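You operate a simulated robot arm through the tools that you are given. There is no shell and no other tool. Be economical: measure what you need, move in short steps, check, and stop when the job is done.

The job below is to be done with a simulated robot arm. You get a single attempt, and the scene is never put back.

TASK
Brush the swarf into the swarf tray and wipe up the oil stain.
Fine: both lie on the cleaning bench; yellow brush and cream handled pad go back. Set down upright: yellow brush, cream handled pad. What is to be rubbed or washed off counts as gone when no trace of it is left.
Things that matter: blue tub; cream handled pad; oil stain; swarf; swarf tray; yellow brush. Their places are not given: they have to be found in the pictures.

Only the result counts: the job must be done as asked and must still hold three seconds after the hand-in. Knocking over, shifting, dropping, spilling or breaking anything else fails it.

THE ROBOT
A 7-joint arm with a two-finger parallel gripper, fixed in place. Base frame: the origin is at the foot of the arm, x ahead of it, y to its left, z up; the work surface is at about z = 85. Lengths are in cm, angles in degrees, forces in N, time in s.
With the tool pointing down near the work surface it reaches from about 44 to 92 cm from the base axis. Its first joint turns from -115.0 to 115.0 degrees. Payload 3.91 kg.
Tool frame: the origin (TCP) lies between the finger pads and is the grasp point; the fingertips stand 3 cm ahead of it; z points along the fingers, y is the line along which they close. Largest opening 11 cm; finger width 2, thickness 1; the body of the gripper, 4.8 by 11.2 cm, starts 5.5 cm behind the TCP.
Orientation is told as [roll, pitch, yaw] about the base's x, y, z axes, in that order, counted from this pose: with the fingers straight down and closing along the base's y, the tool's x points along the base's -x, its y along +y and its z along -z.

THE INTERFACE
- The arm moves only by the tool send_rows. Its arguments are lists of equal length, an entry for each row: "dr": the turn, a rotation vector about the base's x, y, z in degrees, a list of three; "offset": the shift along the base's x, y, z in cm, a list of three; "hand": the opening in per cent of the stroke, from 0 (shut) to 100 (fully open). In form: {"dr": [[ax, ay, az], ...], "offset": [[x, y, z], ...], "hand": [hand, ...]}. A call has 1 to 10 rows; each row shifts and turns the commanded pose from where the row before left it. A row lasts 0.2 s, in which the tool goes at most 5 cm and 8.6 degrees; a call with a longer step from one row to the next is refused whole, and so is a gripper value outside its range. Where a pose cannot be reached the arm comes as near as it can. A force on the tool above 40 N (or 10 N above the force at the start of the call, whichever is more), or a blocked arm, ends the call early, and 0.2 s more pass. Each finger travels about 15.3 cm/s and halts on what it meets, pressing with about 43 N; the grip force reading is that of the motor and also rises with nothing between the fingers. The clock runs only during rows and for 0.2 s after the last one: add rows that do not move to give the fingers time. The reply holds the time, the measured pose of the TCP, the force on the tool along the base axes, the opening and the grip force, in the units named above and with some noise, with the torque about the TCP (base axes, N m) and any sound that the robot's microphone picked up.
- Cameras (640 x 400 px; columns grow to the right, rows downward): "scene" is fixed at [22.05, 65.13, 165.45]; the picture's right is [-0.70, -0.71, 0.00], its down [-0.63, 0.62, -0.46] and it looks along [0.33, -0.32, -0.89] (base axes); focal length 272 px, centre (320, 200). "wrist" rides on the gripper at [7.2, 1.7, -10.3] in the tool frame; the picture's right is [-0.23, 0.97, 0.00], its down [-0.76, -0.18, -0.62] and it looks along [-0.61, -0.14, 0.78] (tool axes); focal length 222 px, centre (320, 200).
- capture(camera): a new picture of that camera. No time passes.
- lift_body(by): slides the trunk up (or, below 0, down) by that many cm; the arm rides with it, the base frame stays. It gives what a move gives, with no picture.
- measure_at(camera, pixels): for up to 12 pixels [column, row] of the newest picture of that camera ("zoom" is the newest enlarged one), the place [x, y, z] in the base frame of the surface seen there, good to about 0.2 cm. No time passes.
- zoom(camera, box): a new picture of the part [left, top, right, bottom] of that camera's present view, enlarged. No time passes.
- job_done(): hands the job in; it is judged then, once.

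Go step by step. Measure first, check grasps and placings, and put right what went wrong. The budget is 80 turns and 38 pictures, counting those below and the enlarged ones. Unless the task says otherwise, let go and move clear before handing in, and close with one line.

The tools are called after "Emit:" as name(argument=value, ...) on one line, values as JSON. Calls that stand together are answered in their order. send_rows: Moves the arm, as the interface text tells. Its arguments: {"type":"object","properties":{"dr":{"type":"array","items":{"type":"array","items":{"type":"number"}}},"offset":{"type":"array","items":{"type":"array","items":{"type":"number"}}},"hand":{"type":"array","items":{"type":"number"}}},"required":["dr","offset","hand"]} The other tools are called the same way: lift_body (by) slides the trunk up or down; capture (camera) takes a picture; measure_at (camera, pixels) gives the place of the surface under pixels of a picture; zoom (camera, box) takes an enlarged picture of a part of a camera's view; job_done () hands the job in.

At the start:

```text
time_s: 0.0
position: [51.86, 19.8, 122.34]
tool_rot: [0.0, 0.0, 0.0]
ft_force: [0.2, -0.3, 0.3]
torque: [0.02, 0.04, -0.02]
width: 10.99
grasp_force: 0.0
trunk travel left (down, up): [-82.5, 16.5]
```

scene: 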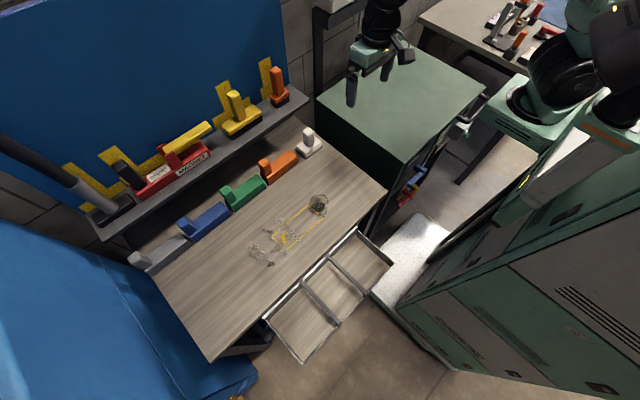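
wrist: 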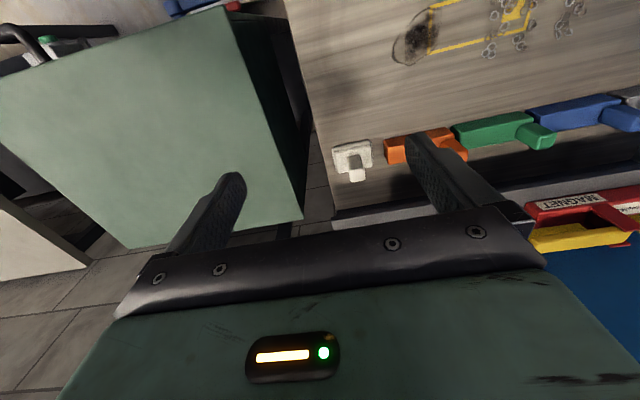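

The scene shows a wooden bench with a stain near pixel (318,205), swarf near (265,250), a row of coloured brushes/pads, and a shelf behind. I zoom in to identify things.

Emit:
zoom(camera="scene", box=[220, 110, 420, 235])

Emit:
zoom(camera="scene", box=[60, 50, 340, 225])

Emit:
zoom(camera="scene", box=[200, 170, 420, 370])

Emit:
measure_at(camera="scene", pixels=[[318, 205], [265, 250], [308, 136], [280, 163], [242, 190], [203, 220], [235, 98], [335, 290], [305, 320], [360, 262], [190, 135], [285, 238]])

```text
3.20 times, centred on (320, 172) of scene
```

zoom: 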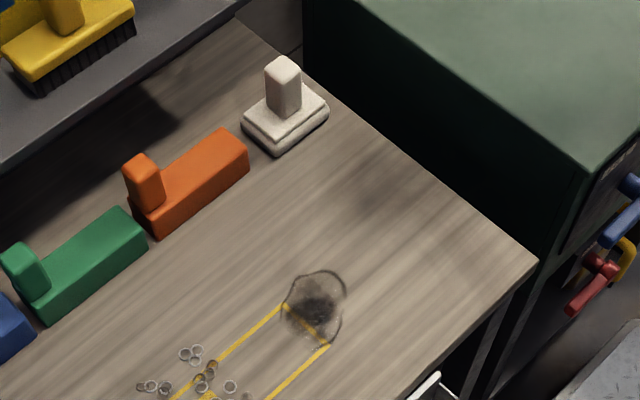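

```text
2.29 times, centred on (200, 138) of scene
```

zoom: 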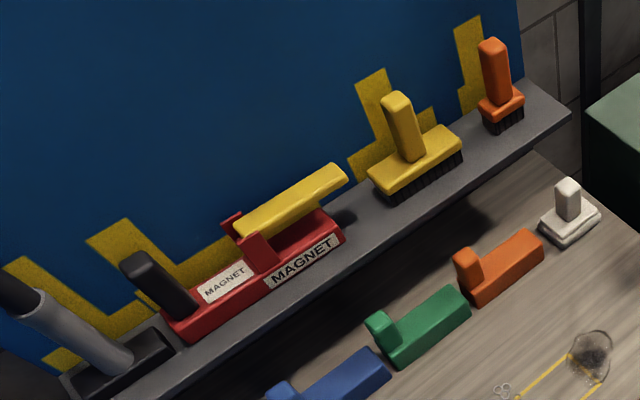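

```text
2.00 times, centred on (310, 270) of scene
```

zoom: 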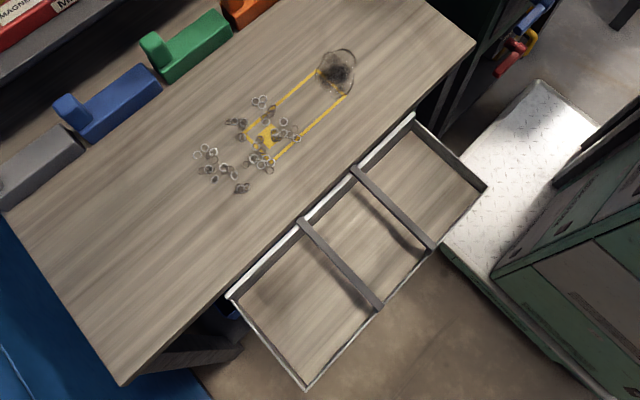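

```text
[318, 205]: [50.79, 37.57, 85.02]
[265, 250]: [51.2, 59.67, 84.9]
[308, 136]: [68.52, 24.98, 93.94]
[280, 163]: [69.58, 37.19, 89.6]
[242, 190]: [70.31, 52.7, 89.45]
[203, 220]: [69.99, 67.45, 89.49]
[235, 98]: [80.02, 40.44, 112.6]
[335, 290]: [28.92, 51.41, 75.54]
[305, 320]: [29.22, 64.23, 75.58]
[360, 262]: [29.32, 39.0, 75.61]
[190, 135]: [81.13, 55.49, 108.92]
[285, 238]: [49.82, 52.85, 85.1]
```

Bench top is at z≈85, stain at (50.8,37.6), swarf around (51,56), cream pad at (68.5,25), yellow brush on the shelf at (80,40). I still need to find the blue tub and which thing is the swarf tray, so I move for a better wrist view.

Emit:
zoom(camera="scene", box=[230, 180, 340, 270])

Emit:
zoom(camera="scene", box=[340, 0, 640, 240])

Emit:
send_rows(dr=[[0, 0, 0], [0, 0, 0], [0, 0, 0], [0, 0, 0], [0, 0, 0], [0, 0, 0]], offset=[[0, 5, 0], [0, 5, 0], [0, 5, 0], [0, 5, 0], [0, 5, 0], [0, 0, 0]], hand=[100, 100, 100, 100, 100, 100])

Emit:
capture(camera="wrist")

```text
4.44 times, centred on (285, 225) of scene
```

zoom: 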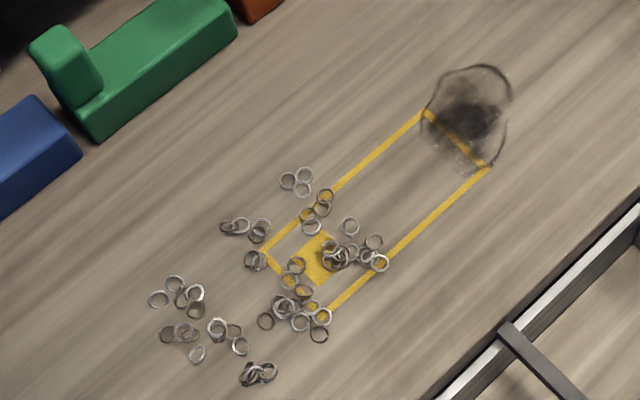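

```text
1.67 times, centred on (490, 120) of scene
```

zoom: 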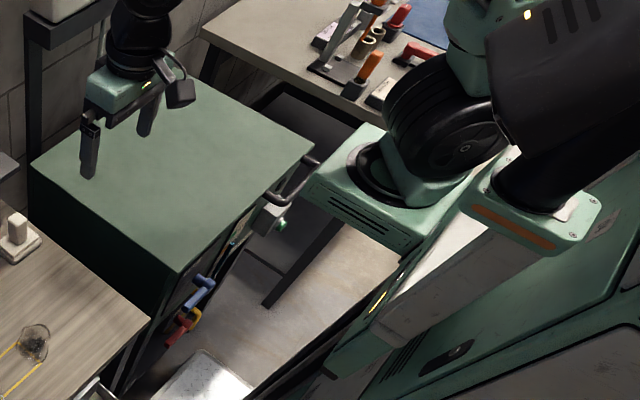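

```text
time_s: 1.4
position: [51.48, 45.18, 122.31]
tool_rot: [0.0, 0.1, -0.1]
ft_force: [0.3, -0.1, 0.1]
torque: [0.03, 0.01, -0.01]
width: 11.01
grasp_force: 0.1
trunk travel left (down, up): [-82.5, 16.5]
```

```text
30 pictures are left
```

wrist: 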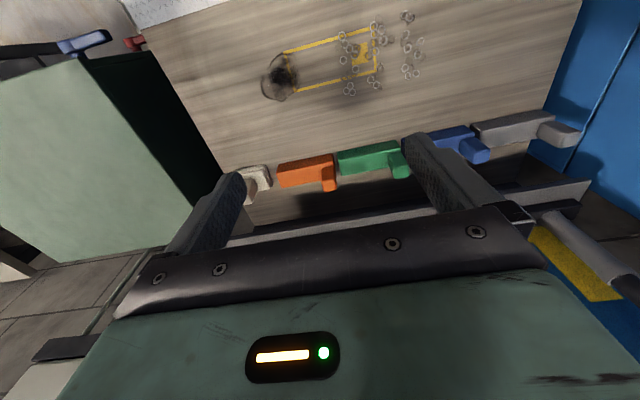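

The blue tub is not yet visible; there's a bit of blue near scene (267,326) under the bench edge. I zoom in there and on the drawer with compartments.

Emit:
zoom(camera="scene", box=[200, 290, 340, 380])

Emit:
zoom(camera="scene", box=[290, 220, 410, 300])

Emit:
measure_at(camera="scene", pixels=[[386, 190], [206, 361], [355, 231], [264, 318], [392, 263], [303, 362], [270, 327], [305, 290], [340, 322], [330, 257], [366, 292], [240, 345]])

```text
4.44 times, centred on (270, 335) of scene
```

zoom: 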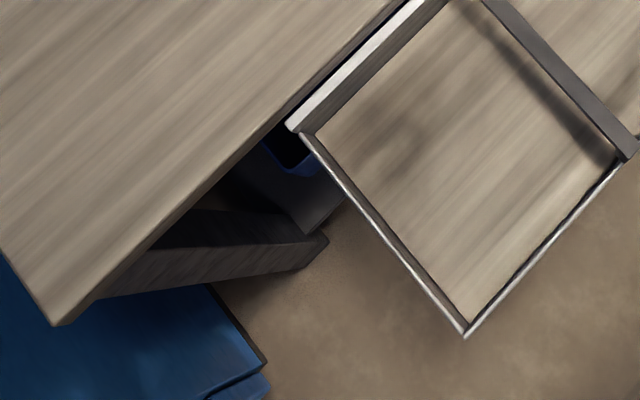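

```text
5.00 times, centred on (350, 260) of scene
```

zoom: 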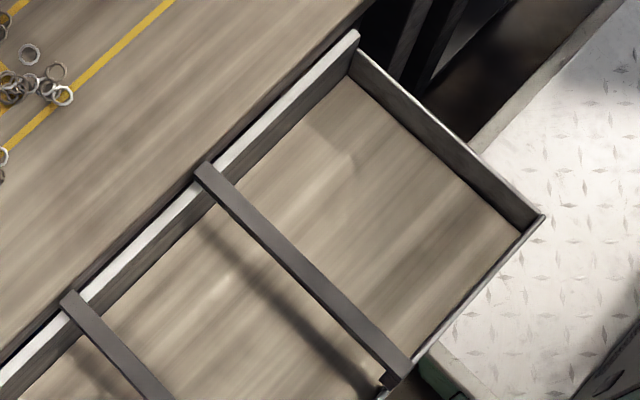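

```text
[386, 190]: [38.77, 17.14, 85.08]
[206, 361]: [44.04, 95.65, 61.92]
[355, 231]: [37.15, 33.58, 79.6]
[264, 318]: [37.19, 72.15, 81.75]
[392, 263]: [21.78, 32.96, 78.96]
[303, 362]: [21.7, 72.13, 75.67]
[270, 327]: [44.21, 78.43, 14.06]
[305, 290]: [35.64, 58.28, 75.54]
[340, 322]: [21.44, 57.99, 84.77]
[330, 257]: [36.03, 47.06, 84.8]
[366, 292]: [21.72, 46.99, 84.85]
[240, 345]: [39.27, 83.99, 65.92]
```

The tray is apparently the compartmented drawer at x 22–37, y 33–72 (floor z 75.5); a blue tub seems to stand on the floor under it near (44,78,14). I move the wrist camera over the drawer's left side to look at the tub.

Emit:
send_rows(dr=[[0, 0, 0], [0, 0, 0], [0, 0, 0], [0, 0, 0], [0, 0, 0], [0, 0, 0], [0, 0, 0], [0, 0, 0], [0, 0, 0]], offset=[[-1.7, 4, -1.5], [-1.7, 4, -1.5], [-1.7, 4, -1.5], [-1.7, 4, -1.5], [-1.7, 4, -1.5], [-1.7, 4, -1.5], [-1.7, 4, -1.5], [-1.6, 4, -1.5], [0, 0, 0]], hand=[100, 100, 100, 100, 100, 100, 100, 100, 100])

Emit:
capture(camera="wrist")

```text
time_s: 3.4
position: [36.99, 58.66, 110.5]
tool_rot: [0.0, 0.0, 0.0]
ft_force: [0.6, 0.3, -0.9]
torque: [0.0, 0.02, -0.01]
width: 11.02
grasp_force: 0.0
out of reach, approached as far as the arm can: row 3, 4, 5, 6, 7, 8
trunk travel left (down, up): [-82.5, 16.5]
```

```text
27 pictures are left
```

wrist: 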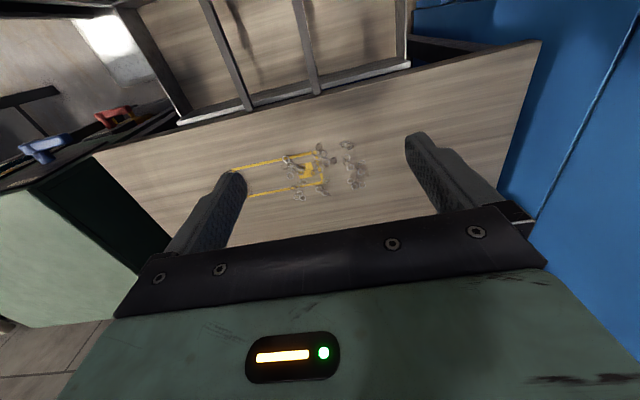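

The arm ran out of reach at this height; lower it will reach further. I go down and further left for one look under the drawer.

Emit:
send_rows(dr=[[0, 0, 0], [0, 0, 0], [0, 0, 0], [0, 0, 0], [0, 0, 0], [0, 0, 0], [0, 0, 0]], offset=[[0, 0, -4], [0, 0, -3], [0, 4, 0], [0, 4, 0], [0, 4, 0], [0, 4, 0], [0, 0, 0]], hand=[100, 100, 100, 100, 100, 100, 100])

Emit:
capture(camera="wrist")

```text
time_s: 5.0
position: [36.38, 58.93, 103.76]
tool_rot: [0.0, 0.1, 0.0]
ft_force: [0.1, 0.1, -0.5]
torque: [-0.04, -0.04, -0.01]
width: 10.97
grasp_force: 0.0
out of reach, approached as far as the arm can: row 3, 4, 5, 6
trunk travel left (down, up): [-82.5, 16.5]
```

```text
26 pictures are left
```

wrist: 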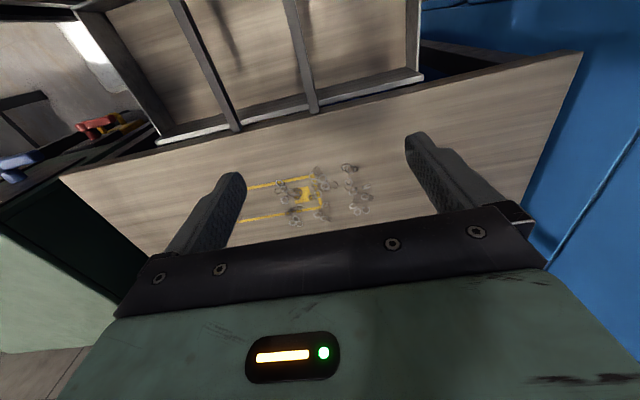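

Still blocked at a radius of only 69 cm, so perhaps a wrist limit or the trunk height is in the way. I raise the trunk and retry with the tool turned along with the arm.

Emit:
lift_body(by=-10)

Emit:
send_rows(dr=[[0, 0, 8], [0, 0, 8], [0, 0, 8], [0, 0, 8], [0, 0, 0], [0, 0, 0], [0, 0, 0], [0, 0, 0]], offset=[[0, 0, 2], [0, 0, 2], [0, 0, 2], [0, 0, 2], [0, 4, 0], [0, 4, 0], [0, 4, 0], [0, 4, 0]], hand=[100, 100, 100, 100, 100, 100, 100, 100])

```text
time_s: 6.3
position: [36.37, 59.0, 93.91]
tool_rot: [0.0, 0.0, 0.0]
ft_force: [-0.3, -0.5, -0.1]
torque: [-0.01, 0.0, 0.03]
width: 10.99
grasp_force: 0.0
trunk travel left (down, up): [-72.5, 26.5]
```

```text
time_s: 8.1
position: [35.82, 58.73, 101.26]
tool_rot: [0.0, 0.0, 32.0]
ft_force: [-0.5, 0.7, -0.8]
torque: [0.01, 0.0, -0.01]
width: 11.0
grasp_force: 0.1
out of reach, approached as far as the arm can: row 5, 6, 7, 8
trunk travel left (down, up): [-72.5, 26.5]
```

Turning did not help; the stop is at the same bearing (~58°) and radius (~69). I test which one limits by moving outward in x and then in y.

Emit:
send_rows(dr=[[0, 0, 0], [0, 0, 0], [0, 0, 0], [0, 0, 0], [0, 0, 0]], offset=[[5, 0, 0], [5, 0, 0], [5, 0, 0], [0, 0, 0], [0, 0, 0]], hand=[100, 100, 100, 100, 100])

```text
time_s: 9.3
position: [49.86, 54.44, 101.43]
tool_rot: [0.0, -0.1, 32.1]
ft_force: [0.1, -0.7, -0.2]
torque: [0.01, -0.02, -0.01]
width: 11.01
grasp_force: 0.1
out of reach, approached as far as the arm can: row 1, 2, 3
trunk travel left (down, up): [-72.5, 26.5]
```

Reach changes with bearing, so I look at the arm's posture.

Emit:
capture(camera="scene")

Emit:
capture(camera="wrist")

```text
25 pictures are left
```

scene: 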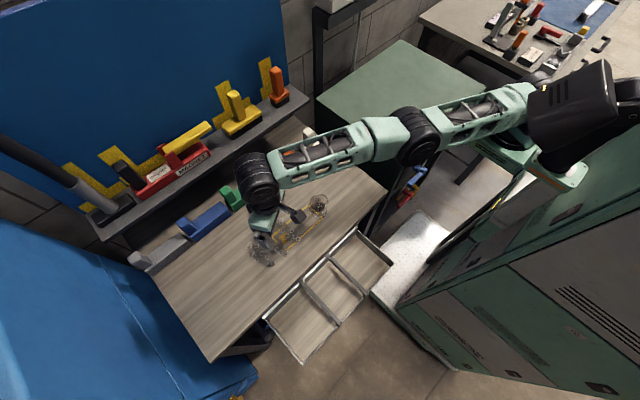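

```text
24 pictures are left
```

wrist: 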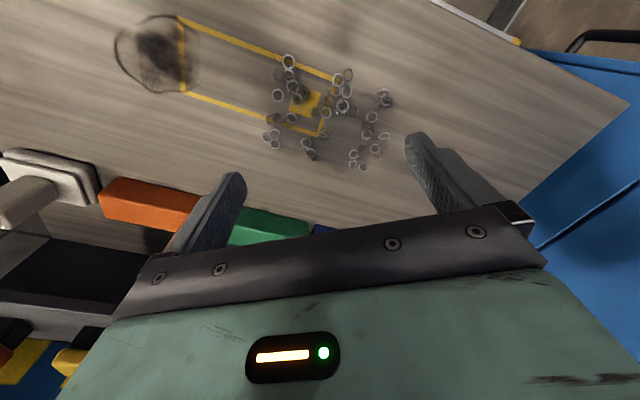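

The arm is nearly stretched with the shoulder well above the wrist, so lowering the trunk while keeping the tool height should give more reach. I raise the tool, lower the trunk, then test reach in y.

Emit:
send_rows(dr=[[0, 0, 0], [0, 0, 0], [0, 0, 0], [0, 0, 0], [0, 0, 0], [0, 0, 0]], offset=[[-3, -3, 5], [0, 0, 5], [0, 0, 5], [0, 0, 5], [0, 0, 5], [0, 0, 0]], hand=[100, 100, 100, 100, 100, 100])

Emit:
lift_body(by=-22)

Emit:
send_rows(dr=[[0, 0, 0], [0, 0, 0], [0, 0, 0], [0, 0, 0], [0, 0, 0], [0, 0, 0], [0, 0, 0]], offset=[[0, 5, 0], [0, 5, 0], [0, 5, 0], [0, 5, 0], [0, 5, 0], [0, 0, 0], [0, 0, 0]], hand=[100, 100, 100, 100, 100, 100, 100])

```text
refused: row 1 steps farther than a row can; nothing moved
```

```text
time_s: 10.8
position: [49.83, 54.53, 88.05]
tool_rot: [0.2, -0.6, 31.8]
ft_force: [-8.0, -11.5, 14.8]
torque: [-1.11, -0.11, -0.66]
width: 11.01
grasp_force: 0.1
trunk travel left (down, up): [-58.0, 41.0]
stopped: the force on the tool passed its limit at 59 N (the readings are from after the stop); the commanded pose is now the measured one
```

```text
time_s: 12.0
position: [47.69, 55.74, 87.98]
tool_rot: [0.1, -1.5, 31.8]
ft_force: [-0.6, 2.5, 8.6]
torque: [-0.43, -0.19, -0.1]
width: 10.93
grasp_force: 0.1
out of reach, approached as far as the arm can: row 1, 2, 3, 4, 5
trunk travel left (down, up): [-58.0, 41.0]
stopped in row 5: the force on the tool passed its limit at 71 N (the readings are from after the stop); the commanded pose is now the measured one
```

The first call was refused (step too long), so the trunk lowered the fingertips onto the bench at z≈88 and pushed a few centimetres there; I should not have chained those. I raise the tool straight up now and check for damage.

Emit:
send_rows(dr=[[0, 0, 0], [0, 0, 0], [0, 0, 0], [0, 0, 0], [0, 0, 0], [0, 0, 0]], offset=[[0, 0, 4.5], [0, 0, 4.5], [0, 0, 4.5], [0, 0, 4.5], [0, 0, 4.5], [0, 0, 0]], hand=[100, 100, 100, 100, 100, 100])

Emit:
capture(camera="wrist")

```text
time_s: 13.4
position: [45.97, 50.07, 108.58]
tool_rot: [0.0, -1.3, 31.7]
ft_force: [0.3, 0.3, -0.3]
torque: [0.01, 0.0, -0.01]
width: 11.02
grasp_force: 0.0
out of reach, approached as far as the arm can: row 1, 2, 3, 4, 5
trunk travel left (down, up): [-58.0, 41.0]
```

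```text
23 pictures are left
```

wrist: 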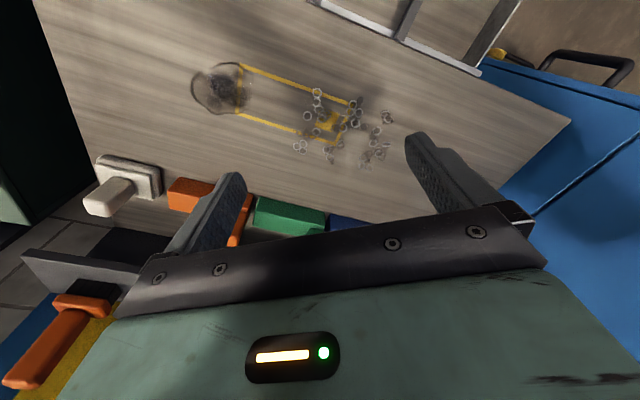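

No damage is visible; swarf is only slightly moved. I measure points along the arm in the last scene picture to understand where the shoulder is.

Emit:
measure_at(camera="scene", pixels=[[600, 80], [565, 95], [520, 100], [415, 135], [340, 145], [258, 178], [265, 215], [620, 100], [585, 170], [530, 140]])

```text
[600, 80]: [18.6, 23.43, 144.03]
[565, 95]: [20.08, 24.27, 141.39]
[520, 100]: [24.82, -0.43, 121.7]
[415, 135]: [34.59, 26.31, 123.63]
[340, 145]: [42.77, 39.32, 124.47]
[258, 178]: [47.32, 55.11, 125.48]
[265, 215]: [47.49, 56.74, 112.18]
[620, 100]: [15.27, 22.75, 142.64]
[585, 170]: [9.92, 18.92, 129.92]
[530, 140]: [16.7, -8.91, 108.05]
```

The arm lies horizontal with the elbow swung out, so I'd like a lower tool relative to the shoulder. I raise the trunk, then lower the tool, and test reach.

Emit:
lift_body(by=24)

Emit:
send_rows(dr=[[0, 0, 0], [0, 0, 0], [0, 0, 0], [0, 0, 0], [0, 0, 0], [0, 0, 0], [0, 0, 0], [0, 0, 0], [0, 0, 0], [0, 0, 0]], offset=[[-1, -4, -2], [-1, -4, -2], [0, -3, -4], [0, 0, -4.5], [0, 0, -4.5], [0, 0, -4.5], [0, 0, -4.5], [0, 0, -4], [0, 0, -2], [0, 0, 0]], hand=[100, 100, 100, 100, 100, 100, 100, 100, 100, 100])

```text
time_s: 15.9
position: [45.94, 50.16, 132.5]
tool_rot: [0.1, -1.2, 31.7]
ft_force: [0.9, 0.6, 0.2]
torque: [0.0, 0.0, 0.03]
width: 10.99
grasp_force: 0.1
trunk travel left (down, up): [-82.0, 17.0]
```

```text
time_s: 18.1
position: [43.89, 39.18, 100.45]
tool_rot: [-0.1, -1.4, 31.7]
ft_force: [0.0, -0.1, 0.0]
torque: [-0.01, -0.01, 0.03]
width: 11.0
grasp_force: 0.1
trunk travel left (down, up): [-82.0, 17.0]
```

Now I test reach outward at z=100 toward the swarf's far side.

Emit:
send_rows(dr=[[0, 1.4, 0], [0, 0, 0], [0, 0, 0], [0, 0, 0], [0, 0, 0], [0, 0, 0], [0, 0, 0]], offset=[[1, 4, 0], [1, 4, 0], [1, 4, 0], [1, 4, 0], [1, 4, 0], [1, 4, 0], [0, 0, 0]], hand=[100, 100, 100, 100, 100, 100, 100])

Emit:
zoom(camera="scene", box=[160, 0, 640, 300])

```text
time_s: 19.7
position: [48.09, 55.53, 101.19]
tool_rot: [0.8, -0.2, 31.6]
ft_force: [0.5, -0.7, -0.3]
torque: [-0.02, 0.02, 0.01]
width: 11.0
grasp_force: 0.1
out of reach, approached as far as the arm can: row 5, 6
trunk travel left (down, up): [-82.0, 17.0]
```

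```text
1.33 times, centred on (400, 150) of scene
```

zoom: 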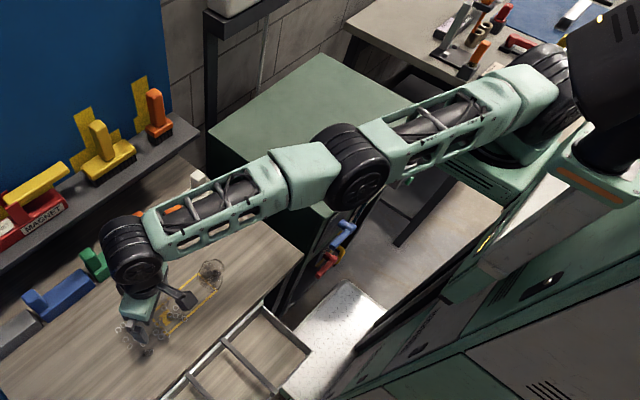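

I measure the joints in this view.

Emit:
measure_at(camera="zoom", pixels=[[548, 75], [525, 95], [440, 125], [350, 165], [300, 170], [215, 205], [130, 250], [500, 160], [140, 310]])

```text
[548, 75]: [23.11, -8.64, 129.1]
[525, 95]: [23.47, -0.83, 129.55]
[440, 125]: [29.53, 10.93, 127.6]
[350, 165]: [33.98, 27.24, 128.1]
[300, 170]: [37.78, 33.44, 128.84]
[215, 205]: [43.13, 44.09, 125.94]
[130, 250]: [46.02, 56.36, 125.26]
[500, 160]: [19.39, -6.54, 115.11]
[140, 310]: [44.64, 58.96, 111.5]
```

The arm stretches out from an axis near (22,-10) and is straight here, so far targets need the tool tilted outward. I now measure the yellow brush and the pad closely.

Emit:
zoom(camera="scene", box=[195, 50, 315, 150])

```text
4.00 times, centred on (255, 100) of scene
```

zoom: 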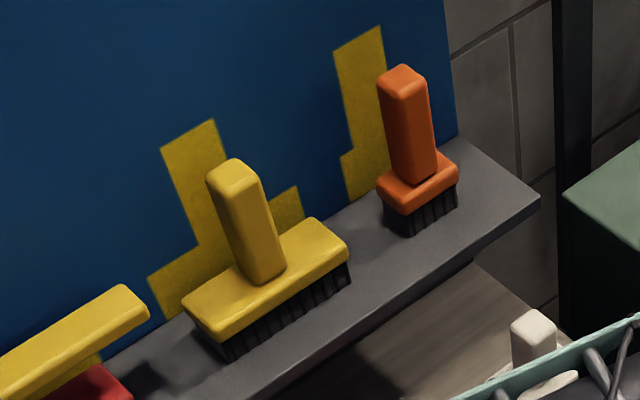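

Emit:
measure_at(camera="zoom", pixels=[[235, 170], [235, 185], [265, 278], [213, 330], [340, 245], [190, 300], [315, 222], [225, 355], [345, 290], [300, 330], [530, 325], [250, 200]])

Emit:
measure_at(camera="scene", pixels=[[230, 268], [222, 250], [285, 222], [250, 245], [305, 235]])

```text
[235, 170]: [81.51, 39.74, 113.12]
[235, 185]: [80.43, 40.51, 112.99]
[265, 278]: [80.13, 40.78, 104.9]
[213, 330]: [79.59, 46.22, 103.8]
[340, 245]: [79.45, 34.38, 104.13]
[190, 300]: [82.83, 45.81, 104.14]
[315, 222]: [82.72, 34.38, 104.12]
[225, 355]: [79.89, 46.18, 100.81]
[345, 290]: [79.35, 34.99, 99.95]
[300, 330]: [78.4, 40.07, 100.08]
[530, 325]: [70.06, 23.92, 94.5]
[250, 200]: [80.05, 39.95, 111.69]
```

```text
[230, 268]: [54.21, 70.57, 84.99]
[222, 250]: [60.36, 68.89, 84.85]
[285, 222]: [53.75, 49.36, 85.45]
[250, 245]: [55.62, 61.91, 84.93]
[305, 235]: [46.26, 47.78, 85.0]
```

The brush stands at (81.1,40.3): base along y 34–46.5, base top z 104.2, handle up to 113, shelf z≈100. I wipe the oil first; I retreat to above near the pad and look at it.

Emit:
send_rows(dr=[[0, 0, -8], [0, 0, -8], [0, 0, -8], [0, 0, -7.6], [0, 0, 0], [0, 0, 0], [0, 0, 0], [0, 0, 0]], offset=[[0, -4, 2.5], [0, -4, 2.5], [0, -4, 2.5], [0, -4, 0], [1, -4.5, 0], [2, -4.5, 0], [2, -4, 0], [0, 0, 0]], hand=[100, 100, 100, 100, 100, 100, 100, 100])

Emit:
zoom(camera="scene", box=[260, 110, 360, 172])

Emit:
measure_at(camera="zoom", pixels=[[320, 200], [310, 130], [300, 150], [330, 150], [320, 250], [400, 200], [250, 200], [600, 200], [600, 60]])

```text
time_s: 21.5
position: [53.53, 26.42, 108.59]
tool_rot: [0.7, -0.2, 0.1]
ft_force: [-0.8, -0.5, -0.5]
torque: [-0.03, 0.02, 0.0]
width: 11.01
grasp_force: 0.1
trunk travel left (down, up): [-82.0, 17.0]
```

```text
6.40 times, centred on (310, 141) of scene
```

zoom: 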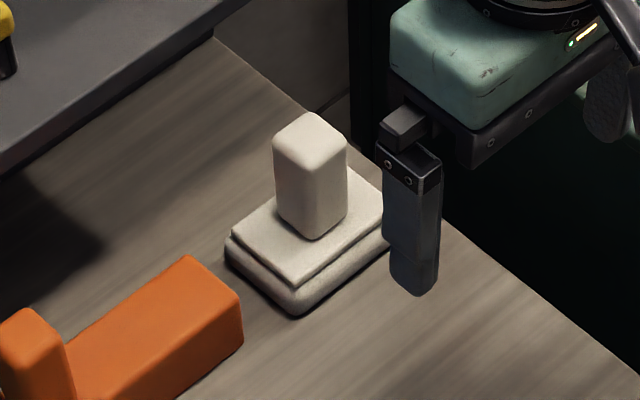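

```text
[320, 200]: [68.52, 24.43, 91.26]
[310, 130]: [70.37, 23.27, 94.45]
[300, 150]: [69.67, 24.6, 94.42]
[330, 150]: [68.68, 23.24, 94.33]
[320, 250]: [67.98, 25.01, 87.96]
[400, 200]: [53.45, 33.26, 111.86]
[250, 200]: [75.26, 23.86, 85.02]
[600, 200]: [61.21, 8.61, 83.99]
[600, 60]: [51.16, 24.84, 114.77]
```

The pad's handle is centred about (69.6,23.6), top z 94.4. I measure its base corners and then position above it.

Emit:
measure_at(camera="zoom", pixels=[[236, 238], [296, 278], [380, 212], [228, 252], [297, 306], [384, 243], [272, 150], [345, 152], [310, 115], [308, 160], [310, 230], [340, 200]])

Emit:
send_rows(dr=[[-0.7, 0, 0], [0, 0, 0], [0, 0, 0], [0, 0, 0], [0, 0, 0]], offset=[[4, -0.7, 0], [4, -0.7, 0], [4, -0.7, 0], [4, -0.7, 0], [0, 0, 0]], hand=[80, 80, 80, 80, 80])

Emit:
capture(camera="wrist")

```text
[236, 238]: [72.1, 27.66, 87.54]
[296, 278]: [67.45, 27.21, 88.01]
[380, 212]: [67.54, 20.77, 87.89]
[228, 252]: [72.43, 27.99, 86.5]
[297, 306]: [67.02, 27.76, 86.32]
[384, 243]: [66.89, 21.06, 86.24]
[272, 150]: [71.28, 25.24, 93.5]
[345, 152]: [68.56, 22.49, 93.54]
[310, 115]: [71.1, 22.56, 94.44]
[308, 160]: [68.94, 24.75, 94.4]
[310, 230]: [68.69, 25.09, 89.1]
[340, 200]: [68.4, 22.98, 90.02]
```

```text
time_s: 22.7
position: [69.42, 23.84, 108.81]
tool_rot: [0.0, -0.1, 0.0]
ft_force: [0.3, -0.1, 0.7]
torque: [0.01, 0.0, 0.01]
width: 8.81
grasp_force: 0.2
trunk travel left (down, up): [-82.0, 17.0]
```

```text
19 pictures are left
```

wrist: 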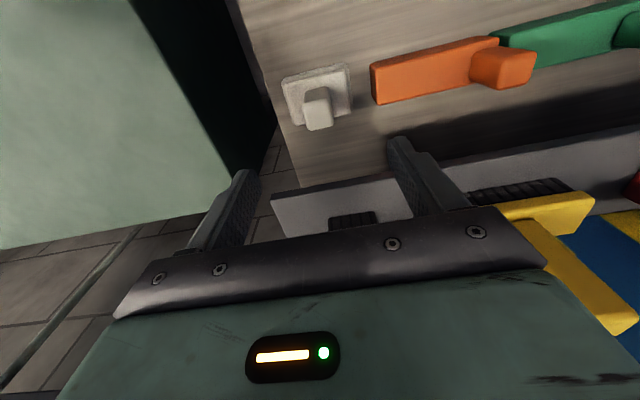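

Handle centre is (69.85,23.85), tool is nearly above it. I lower to TCP z=92 with the fingers partly open, then close.

Emit:
send_rows(dr=[[0, 0, 0], [0, 0, 0], [0, 0, 0], [0, 0, 0], [0, 0, 0], [0, 0, 0]], offset=[[0.4, 0, 0], [0, 0, -4], [0, 0, -4], [0, 0, -4], [0, 0, -4.6], [0, 0, 0]], hand=[55, 55, 55, 55, 55, 55])

Emit:
send_rows(dr=[[0, 0, 0], [0, 0, 0], [0, 0, 0], [0, 0, 0]], offset=[[0, 0, 0], [0, 0, 0], [0, 0, 0], [0, 0, 0]], hand=[0, 0, 0, 0])

```text
time_s: 24.1
position: [69.58, 23.92, 92.17]
tool_rot: [0.1, -0.2, 0.1]
ft_force: [-0.5, -1.1, 0.5]
torque: [0.0, -0.01, -0.02]
width: 6.06
grasp_force: 0.0
trunk travel left (down, up): [-82.0, 17.0]
```

```text
time_s: 25.1
position: [69.47, 23.91, 92.24]
tool_rot: [0.0, -0.1, 0.1]
ft_force: [-0.5, 0.0, -0.3]
torque: [0.0, 0.02, 0.01]
width: 3.14
grasp_force: 43.2
trunk travel left (down, up): [-82.0, 17.0]
```

The pad is held (width 3.1, 43 N). I lift it and carry it above the stain, measuring the stain's extent.

Emit:
send_rows(dr=[[0, 0, 0], [0, 0, 0], [0, 0, 0], [0, 0, 0], [0, 0, 0], [0, 0, 0], [0, 0, 0], [0, 0, 0]], offset=[[0, 0, 3], [0, 0, 4], [-3.5, 2.5, 0], [-3.5, 2.5, 0], [-3.5, 2.5, 0], [-3.5, 2.5, 0], [-4.2, 3, 0], [0, 0, 0]], hand=[0, 0, 0, 0, 0, 0, 0, 0])

Emit:
zoom(camera="wrist", box=[160, 0, 480, 200])

```text
refused: row 7 steps farther than a row can; nothing moved
```

```text
2.00 times, centred on (320, 100) of wrist
```

zoom: 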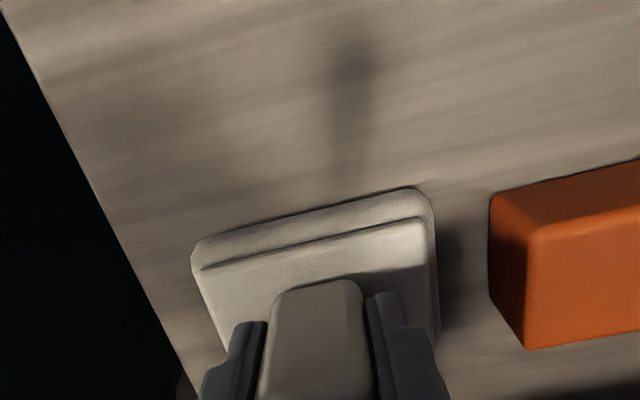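

The step was a hair too long and refused; the grip itself looks good in the view. I resend with smaller steps.

Emit:
send_rows(dr=[[0, 0, 0], [0, 0, 0], [0, 0, 0], [0, 0, 0], [0, 0, 0], [0, 0, 0], [0, 0, 0], [0, 0, 0], [0, 0, 0]], offset=[[0, 0, 3], [0, 0, 4], [-3.1, 2.2, 0], [-3.1, 2.2, 0], [-3.1, 2.2, 0], [-3.1, 2.2, 0], [-3.1, 2.2, 0], [-3.1, 2.2, 0], [0, 0, 0]], hand=[0, 0, 0, 0, 0, 0, 0, 0, 0])

Emit:
capture(camera="wrist")

```text
time_s: 27.1
position: [50.83, 37.26, 99.03]
tool_rot: [0.0, -0.1, 0.1]
ft_force: [-1.0, -0.8, -0.7]
torque: [0.0, -0.01, -0.01]
width: 3.13
grasp_force: 42.7
trunk travel left (down, up): [-82.0, 17.0]
```

```text
17 pictures are left
```

wrist: 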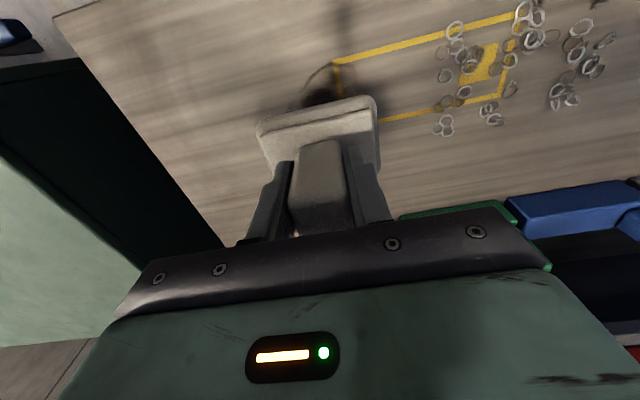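

I check the nearest swarf and the stain's visible edge to keep the wiping stroke clear of the rings.

Emit:
measure_at(camera="wrist", pixels=[[437, 76], [445, 125], [322, 68], [303, 98], [342, 75], [455, 30], [530, 38], [560, 97], [606, 40], [490, 118], [525, 10]])

Emit:
send_rows(dr=[[0, 0, 0], [0, 0, 0], [0, 0, 0], [0, 0, 0]], offset=[[0, 0, -3], [0, 0, -2], [0, 0, -1.5], [0, 0, -0.5]], hand=[0, 0, 0, 0])

```text
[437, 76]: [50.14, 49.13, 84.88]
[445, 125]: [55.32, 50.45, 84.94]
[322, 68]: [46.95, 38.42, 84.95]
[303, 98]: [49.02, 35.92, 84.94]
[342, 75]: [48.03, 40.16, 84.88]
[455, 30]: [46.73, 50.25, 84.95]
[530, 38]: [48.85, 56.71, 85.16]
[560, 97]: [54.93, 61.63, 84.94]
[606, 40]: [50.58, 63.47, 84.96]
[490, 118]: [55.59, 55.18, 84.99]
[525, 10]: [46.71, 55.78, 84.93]
```

```text
time_s: 28.1
position: [51.03, 37.0, 92.1]
tool_rot: [0.0, -0.2, 0.1]
ft_force: [-2.3, -1.1, 12.3]
torque: [-0.58, 0.15, -0.05]
width: 3.12
grasp_force: 42.8
trunk travel left (down, up): [-82.0, 17.0]
```

Pad is in contact at 12 N. I wipe back and forth over the stain (x 46–56, y 34–41), staying off the swarf at y>48.

Emit:
send_rows(dr=[[0, 0, 0], [0, 0, 0], [0, 0, 0], [0, 0, 0], [0, 0, 0], [0, 0, 0], [0, 0, 0], [0, 0, 0], [0, 0, 0], [0, 0, 0]], offset=[[2.5, 0, 0], [2, 0, 0], [-2.5, 0, 0], [-2.5, 0, 0], [-2.5, 0, 0], [-2, 0, 0], [0, -3, 0], [3, 0, 0], [3, 0, 0], [3, 0, 0]], hand=[0, 0, 0, 0, 0, 0, 0, 0, 0, 0])

Emit:
send_rows(dr=[[0, 0, 0], [0, 0, 0], [0, 0, 0], [0, 0, 0], [0, 0, 0], [0, 0, 0], [0, 0, 0], [0, 0, 0], [0, 0, 0], [0, 0, 0]], offset=[[0, 3, 0], [0, 3, 0], [-3, 0, 0], [-3, 0, 0], [-3, 0, 0], [0, -3, 0], [3, 0, 0], [3, 0, 0], [3, 0, 0], [0, 0, 0]], hand=[0, 0, 0, 0, 0, 0, 0, 0, 0, 0])

```text
time_s: 30.3
position: [54.96, 34.08, 92.1]
tool_rot: [0.0, -0.2, 0.0]
ft_force: [-10.9, 0.5, 30.6]
torque: [-0.31, 0.79, -0.3]
width: 3.16
grasp_force: 43.2
trunk travel left (down, up): [-82.0, 17.0]
```

```text
time_s: 32.2
position: [53.02, 37.22, 92.17]
tool_rot: [0.1, -0.1, -0.1]
ft_force: [-0.4, -4.1, 19.2]
torque: [-0.66, -0.35, -0.18]
width: 3.15
grasp_force: 42.6
trunk travel left (down, up): [-82.0, 17.0]
stopped in row 9: the force on the tool passed its limit at 43 N (the readings are from after the stop); the commanded pose is now the measured one
```

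The last stroke hit the force limit (43 N), harmless. I lift the pad and check the stain.

Emit:
send_rows(dr=[[0, 0, 0], [0, 0, 0], [0, 0, 0], [0, 0, 0], [0, 0, 0], [0, 0, 0]], offset=[[0, 0, 4], [0, 0, 3], [4, -3, 0], [4, -3, 0], [4, -3, 0], [0, 0, 0]], hand=[0, 0, 0, 0, 0, 0])

Emit:
zoom(camera="wrist", box=[240, 0, 640, 200])

```text
time_s: 33.6
position: [64.8, 28.16, 98.73]
tool_rot: [0.0, 0.0, 0.0]
ft_force: [0.4, -0.9, -0.4]
torque: [0.0, 0.01, -0.02]
width: 3.14
grasp_force: 42.7
trunk travel left (down, up): [-82.0, 17.0]
```

```text
1.60 times, centred on (440, 100) of wrist
```

zoom: 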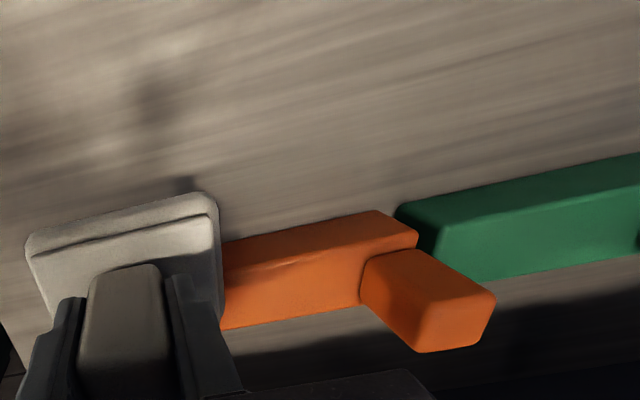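

Stain area is out of this view, so I zoom with the scene camera.

Emit:
zoom(camera="scene", box=[235, 175, 355, 265])

```text
4.44 times, centred on (295, 220) of scene
```

zoom: 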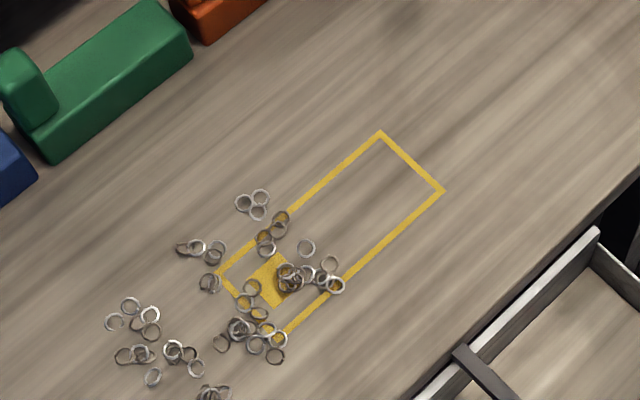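

The stain is completely gone. I set the pad back at its home (TCP 69.5, 23.9, 92.2).

Emit:
send_rows(dr=[[0, 0, 0], [0, 0, 0], [0, 0, 0], [0, 0, 0], [0, 0, 0], [0, 0, 0]], offset=[[2.4, -2.1, 0], [2.3, -2.1, 0], [0, 0, -3], [0, 0, -2.4], [0, 0, -0.8], [0, 0, 0]], hand=[0, 0, 0, 0, 0, 0])

```text
time_s: 35.0
position: [69.8, 24.28, 92.87]
tool_rot: [0.1, 0.0, 0.1]
ft_force: [0.5, -1.1, -0.6]
torque: [0.04, -0.03, -0.01]
width: 3.17
grasp_force: 43.3
trunk travel left (down, up): [-82.0, 17.0]
```

Emit:
send_rows(dr=[[0, 0, 0], [0, 0, 0], [0, 0, 0]], offset=[[-0.3, -0.4, -0.4], [0, 0, -0.4], [0, 0, 0]], hand=[0, 0, 0])

```text
time_s: 35.8
position: [69.23, 23.74, 92.21]
tool_rot: [0.2, -0.1, 0.1]
ft_force: [-3.8, -1.2, 17.0]
torque: [-0.52, -0.17, -0.11]
width: 3.15
grasp_force: 42.7
trunk travel left (down, up): [-82.0, 17.0]
```

The pad rests on the bench (17 N). I release and lift clear.

Emit:
send_rows(dr=[[0, 0, 0], [0, 0, 0], [0, 0, 0], [0, 0, 0], [0, 0, 0], [0, 0, 0], [0, 0, 0], [0, 0, 0], [0, 0, 0], [0, 0, 0]], offset=[[0.2, 0.1, 0.1], [0, 0, 0], [0, 0, 0], [0, 0, 3], [0, 0, 4], [0, 0, 4], [0, 0, 4], [-2, 3, 4], [-2, 3, 3], [0, 0, 0]], hand=[40, 50, 50, 50, 50, 50, 50, 50, 50, 50])

Emit:
zoom(camera="scene", box=[220, 60, 380, 160])

```text
refused: row 8 steps farther than a row can; nothing moved
```

```text
4.00 times, centred on (300, 110) of scene
```

zoom: 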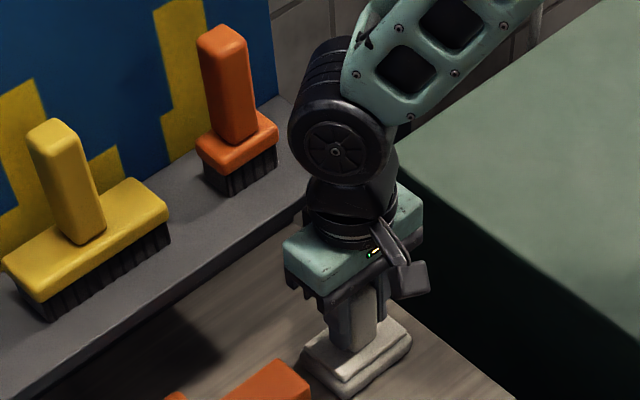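

Emit:
send_rows(dr=[[0, 0, 0], [0, 0, 0], [0, 0, 0], [0, 0, 0], [0, 0, 0], [0, 0, 0], [0, 0, 0], [0, 0, 0], [0, 0, 0], [0, 0, 0]], offset=[[0.2, 0.1, 0.1], [0, 0, 0], [0, 0, 0], [0, 0, 3], [0, 0, 4], [0, 0, 4], [0, 0, 4], [-3, 2, 3], [-3, 2, 2], [0, 0, 0]], hand=[40, 50, 50, 50, 50, 50, 50, 50, 50, 50])

Emit:
capture(camera="wrist")

```text
time_s: 38.0
position: [63.45, 27.96, 112.16]
tool_rot: [0.1, 0.0, 0.1]
ft_force: [-0.1, -1.6, 0.9]
torque: [0.0, -0.01, -0.01]
width: 5.49
grasp_force: 0.1
trunk travel left (down, up): [-82.0, 17.0]
```

```text
13 pictures are left
```

wrist: 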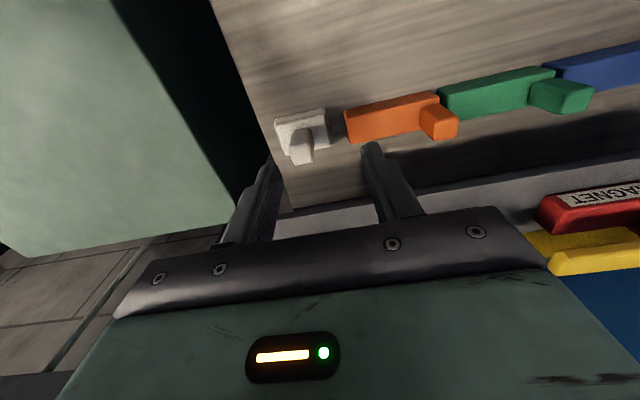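

The pad stands upright at home. Now I tilt the tool 48° outward while moving to y=40.3 in front of the brush, and check the wall's distance.

Emit:
measure_at(camera="zoom", pixels=[[108, 160], [25, 105], [50, 125], [80, 235], [60, 145], [215, 40], [300, 160]])

Emit:
send_rows(dr=[[0, -8, 0], [0, -8, 0], [0, -8, 0], [0, -8, 0], [0, -8, 0], [0, -8, 0], [0, 0, 0]], offset=[[0, 2, 0], [0, 2, 0], [0, 2, 0], [0, 2, 0], [0, 2.1, 0], [0, 2.2, 0], [0, 0, 0]], hand=[55, 55, 55, 55, 55, 55, 55])

```text
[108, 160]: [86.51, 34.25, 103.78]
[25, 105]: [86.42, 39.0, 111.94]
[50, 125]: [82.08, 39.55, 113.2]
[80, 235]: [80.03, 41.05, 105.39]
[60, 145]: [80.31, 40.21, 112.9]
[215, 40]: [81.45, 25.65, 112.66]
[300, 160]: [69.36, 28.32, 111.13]
```

```text
time_s: 39.8
position: [66.38, 37.61, 111.84]
tool_rot: [-0.5, -47.9, -2.8]
ft_force: [1.4, 0.0, 0.1]
torque: [-0.03, 0.03, -0.03]
width: 6.04
grasp_force: 0.1
trunk travel left (down, up): [-82.0, 17.0]
stopped in row 7: the arm was blocked; the commanded pose is now the measured one
```

It reported being blocked at y=37.6; I look at what's happening.

Emit:
capture(camera="scene")

```text
12 pictures are left
```

scene: 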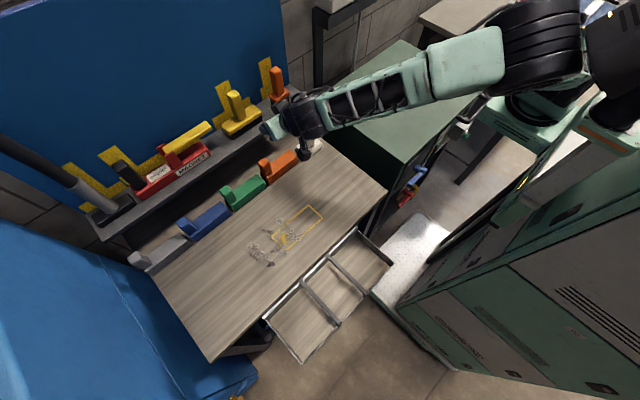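

The bent elbow rises next to the robot's head, so it's blocked there; moving outward straightens the arm. I move toward the brush slowly.

Emit:
send_rows(dr=[[0, 0, 0], [0, 0, 1.4], [0, 0, 1.4], [0, 0, 0], [0, 0, 0]], offset=[[2, 0.7, 0], [2, 1, 0], [2, 1, -1], [0, 0, 0], [0, 0, 0]], hand=[55, 55, 55, 55, 55])

```text
time_s: 41.0
position: [72.21, 40.43, 110.86]
tool_rot: [-0.4, -48.0, 0.1]
ft_force: [-0.4, 0.3, 0.6]
torque: [-0.02, -0.01, -0.01]
width: 6.06
grasp_force: 0.0
trunk travel left (down, up): [-82.0, 17.0]
```

Now aligned at y=40.4 with 48° tilt. I advance around the handle.

Emit:
send_rows(dr=[[0, 0, 0], [0, 0, 0], [0, 0, 0], [0, 0, 0], [0, 0, 0]], offset=[[2.5, 0, -0.4], [2.5, 0, -0.4], [2, 0, -0.3], [1.5, 0, -0.2], [0, 0, 0]], hand=[55, 55, 55, 55, 55])

Emit:
zoom(camera="scene", box=[180, 60, 340, 160])

```text
time_s: 42.2
position: [80.61, 40.43, 109.56]
tool_rot: [-0.4, -47.9, 0.1]
ft_force: [0.6, 0.2, -0.3]
torque: [0.02, -0.01, 0.0]
width: 6.05
grasp_force: 0.0
trunk travel left (down, up): [-82.0, 17.0]
```

```text
4.00 times, centred on (260, 110) of scene
```

zoom: 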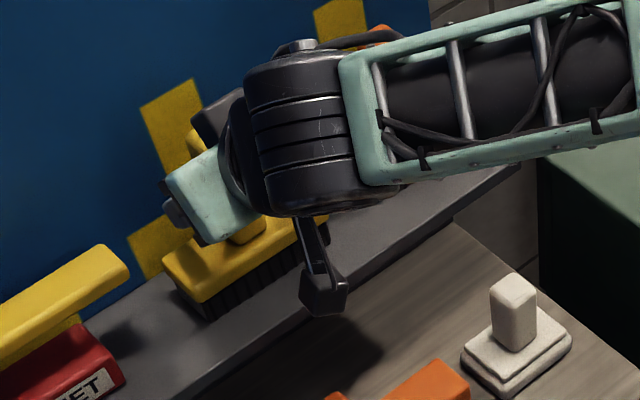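

The gripper surrounds the handle without contact. I close.

Emit:
send_rows(dr=[[0, 0, 0], [0, 0, 0], [0, 0, 0], [0, 0, 0]], offset=[[0, 0, 0], [0, 0, 0], [0, 0, 0], [0, 0, 0]], hand=[0, 0, 0, 0])

```text
time_s: 43.2
position: [80.63, 40.43, 109.63]
tool_rot: [-0.5, -48.0, 0.1]
ft_force: [0.8, 0.0, 1.2]
torque: [0.21, -0.08, -0.06]
width: 2.97
grasp_force: 43.1
trunk travel left (down, up): [-82.0, 17.0]
```

Brush held (2.97 cm, 43 N). I lift it 4 cm, back off the shelf and begin turning the tool toward the left.

Emit:
send_rows(dr=[[0, 0, 0], [0, 0, 0], [0, 0, 0], [0, 0, 0], [0, 0, 8], [0, 0, 8], [0, 0, 8], [0, 0, 8], [0, 0, 8], [0, 0, 0]], offset=[[0, 0, 2], [0, 0, 2], [-3, 0, 0], [-3, 0, 0], [-3, 0, 0], [-2, 0.5, 0], [-2, 0.5, 0], [-2, 0.5, 0], [-2, 0.5, 0], [0, 0, 0]], hand=[0, 0, 0, 0, 0, 0, 0, 0, 0, 0])

```text
time_s: 45.4
position: [63.81, 42.36, 113.43]
tool_rot: [-0.4, -48.0, 40.2]
ft_force: [-0.1, -0.7, -1.9]
torque: [-0.02, 0.04, 0.05]
width: 2.94
grasp_force: 42.6
trunk travel left (down, up): [-82.0, 17.0]
```

Good. I continue turning to yaw 80 and move out toward the far side of the swarf, still well above it.

Emit:
send_rows(dr=[[0, 0, 8], [0, 0, 8], [0, 0, 8], [0, 0, 8], [0, 0, 8], [0, 0, 0], [0, 0, 0], [0, 0, 0], [0, 0, 0], [0, 0, 0]], offset=[[-1.2, 1.5, -1], [-1.2, 2, -1], [-1.2, 2, -1], [-1.2, 2, -1], [-1.2, 2.5, -1], [-1.2, 3.2, -1], [-1.2, 3.2, -1], [-1.2, 3.2, -1], [-1, 4, 0], [0, 0, 0]], hand=[0, 0, 0, 0, 0, 0, 0, 0, 0, 0])

```text
time_s: 47.6
position: [53.2, 65.92, 105.73]
tool_rot: [-0.3, -47.9, 80.1]
ft_force: [-0.7, 0.4, -1.4]
torque: [0.0, 0.04, -0.04]
width: 2.95
grasp_force: 43.0
trunk travel left (down, up): [-82.0, 17.0]
```

Reach is fine at (53.2,65.9). I lower the brush to just above the bench and look.

Emit:
send_rows(dr=[[0, 0, 0], [0, 0, 0], [0, 0, 0], [0, 0, 0], [0, 0, 0]], offset=[[0, 0.3, -3], [0, 0.2, -3], [0, 0, -3], [0, 0, -1.2], [0, 0, 0]], hand=[0, 0, 0, 0, 0])

Emit:
zoom(camera="scene", box=[190, 175, 350, 275])

```text
time_s: 48.8
position: [53.12, 66.67, 95.4]
tool_rot: [-0.4, -48.0, 80.1]
ft_force: [-0.4, -0.2, -1.1]
torque: [-0.03, -0.02, -0.03]
width: 2.97
grasp_force: 42.7
trunk travel left (down, up): [-82.0, 17.0]
```

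```text
4.00 times, centred on (270, 225) of scene
```

zoom: 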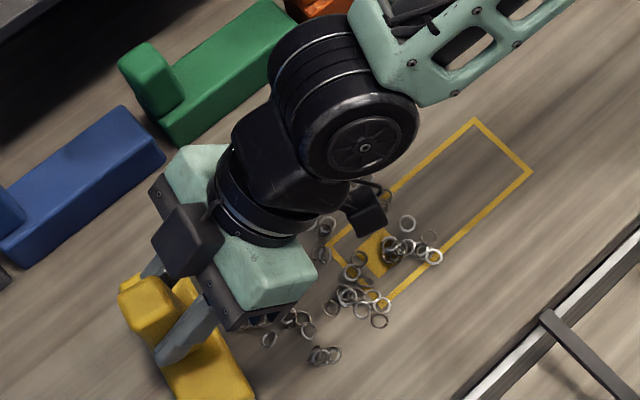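

The brush is beyond all the swarf. I lower it to light contact, checking the force.

Emit:
send_rows(dr=[[0, 0, 0], [0, 0, 0], [0, 0, 0]], offset=[[0, 0, -0.5], [0, 0, -0.5], [0, 0, 0]], hand=[0, 0, 0])

```text
time_s: 49.6
position: [53.21, 66.56, 94.82]
tool_rot: [-0.4, -48.2, 80.1]
ft_force: [0.0, -0.9, 14.0]
torque: [-0.08, 0.73, 0.04]
width: 2.94
grasp_force: 42.8
trunk travel left (down, up): [-82.0, 17.0]
```

Contact at 14 N. I sweep toward −y.

Emit:
send_rows(dr=[[0, 0, 0], [0, 0, 0], [0, 0, 0], [0, 0, 0], [0, 0, 0], [0, 0, 0], [0, 0, 0], [0, 0, 0], [0, 0, 0], [0, 0, 0]], offset=[[-0.35, -2, 0.1], [-0.35, -2, 0], [-0.35, -2, 0], [-0.35, -2, 0], [-0.35, -2, 0], [-0.35, -2, 0], [-0.35, -2, 0], [-0.35, -2, 0], [-0.35, -2, 0], [-0.35, -2, 0]], hand=[0, 0, 0, 0, 0, 0, 0, 0, 0, 0])

Emit:
zoom(camera="scene", box=[210, 175, 370, 275])

```text
time_s: 51.8
position: [49.84, 46.34, 94.64]
tool_rot: [-0.6, -48.2, 80.1]
ft_force: [1.8, 7.7, 25.7]
torque: [0.66, 0.29, -0.03]
width: 2.96
grasp_force: 43.0
trunk travel left (down, up): [-82.0, 17.0]
```

```text
4.00 times, centred on (290, 225) of scene
```

zoom: 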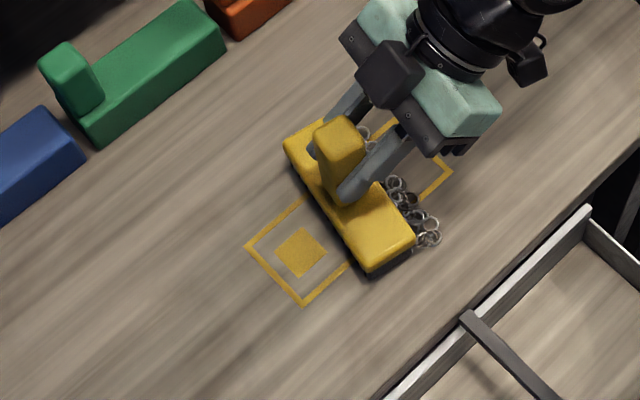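

All the swarf is gathered ahead of the brush. I measure where it lies in y relative to the tray compartment (33.6–46.3).

Emit:
measure_at(camera="zoom", pixels=[[425, 240], [435, 215], [395, 182], [365, 132], [470, 322], [590, 210], [375, 398]])

Emit:
send_rows(dr=[[0, 0, 0], [0, 0, 0], [0, 0, 0]], offset=[[-0.3, -1.5, 0.1], [-0.2, -1, 0], [0, 0, 0]], hand=[0, 0, 0])

```text
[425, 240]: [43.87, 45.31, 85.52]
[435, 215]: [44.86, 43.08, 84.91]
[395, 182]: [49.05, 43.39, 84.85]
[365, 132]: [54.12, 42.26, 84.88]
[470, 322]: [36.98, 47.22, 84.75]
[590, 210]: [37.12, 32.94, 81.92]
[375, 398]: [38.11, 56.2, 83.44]
```

```text
time_s: 52.6
position: [49.2, 44.05, 94.75]
tool_rot: [-0.6, -48.2, 80.2]
ft_force: [0.6, 9.0, 28.5]
torque: [0.66, 0.27, -0.04]
width: 2.94
grasp_force: 43.4
trunk travel left (down, up): [-82.0, 17.0]
```

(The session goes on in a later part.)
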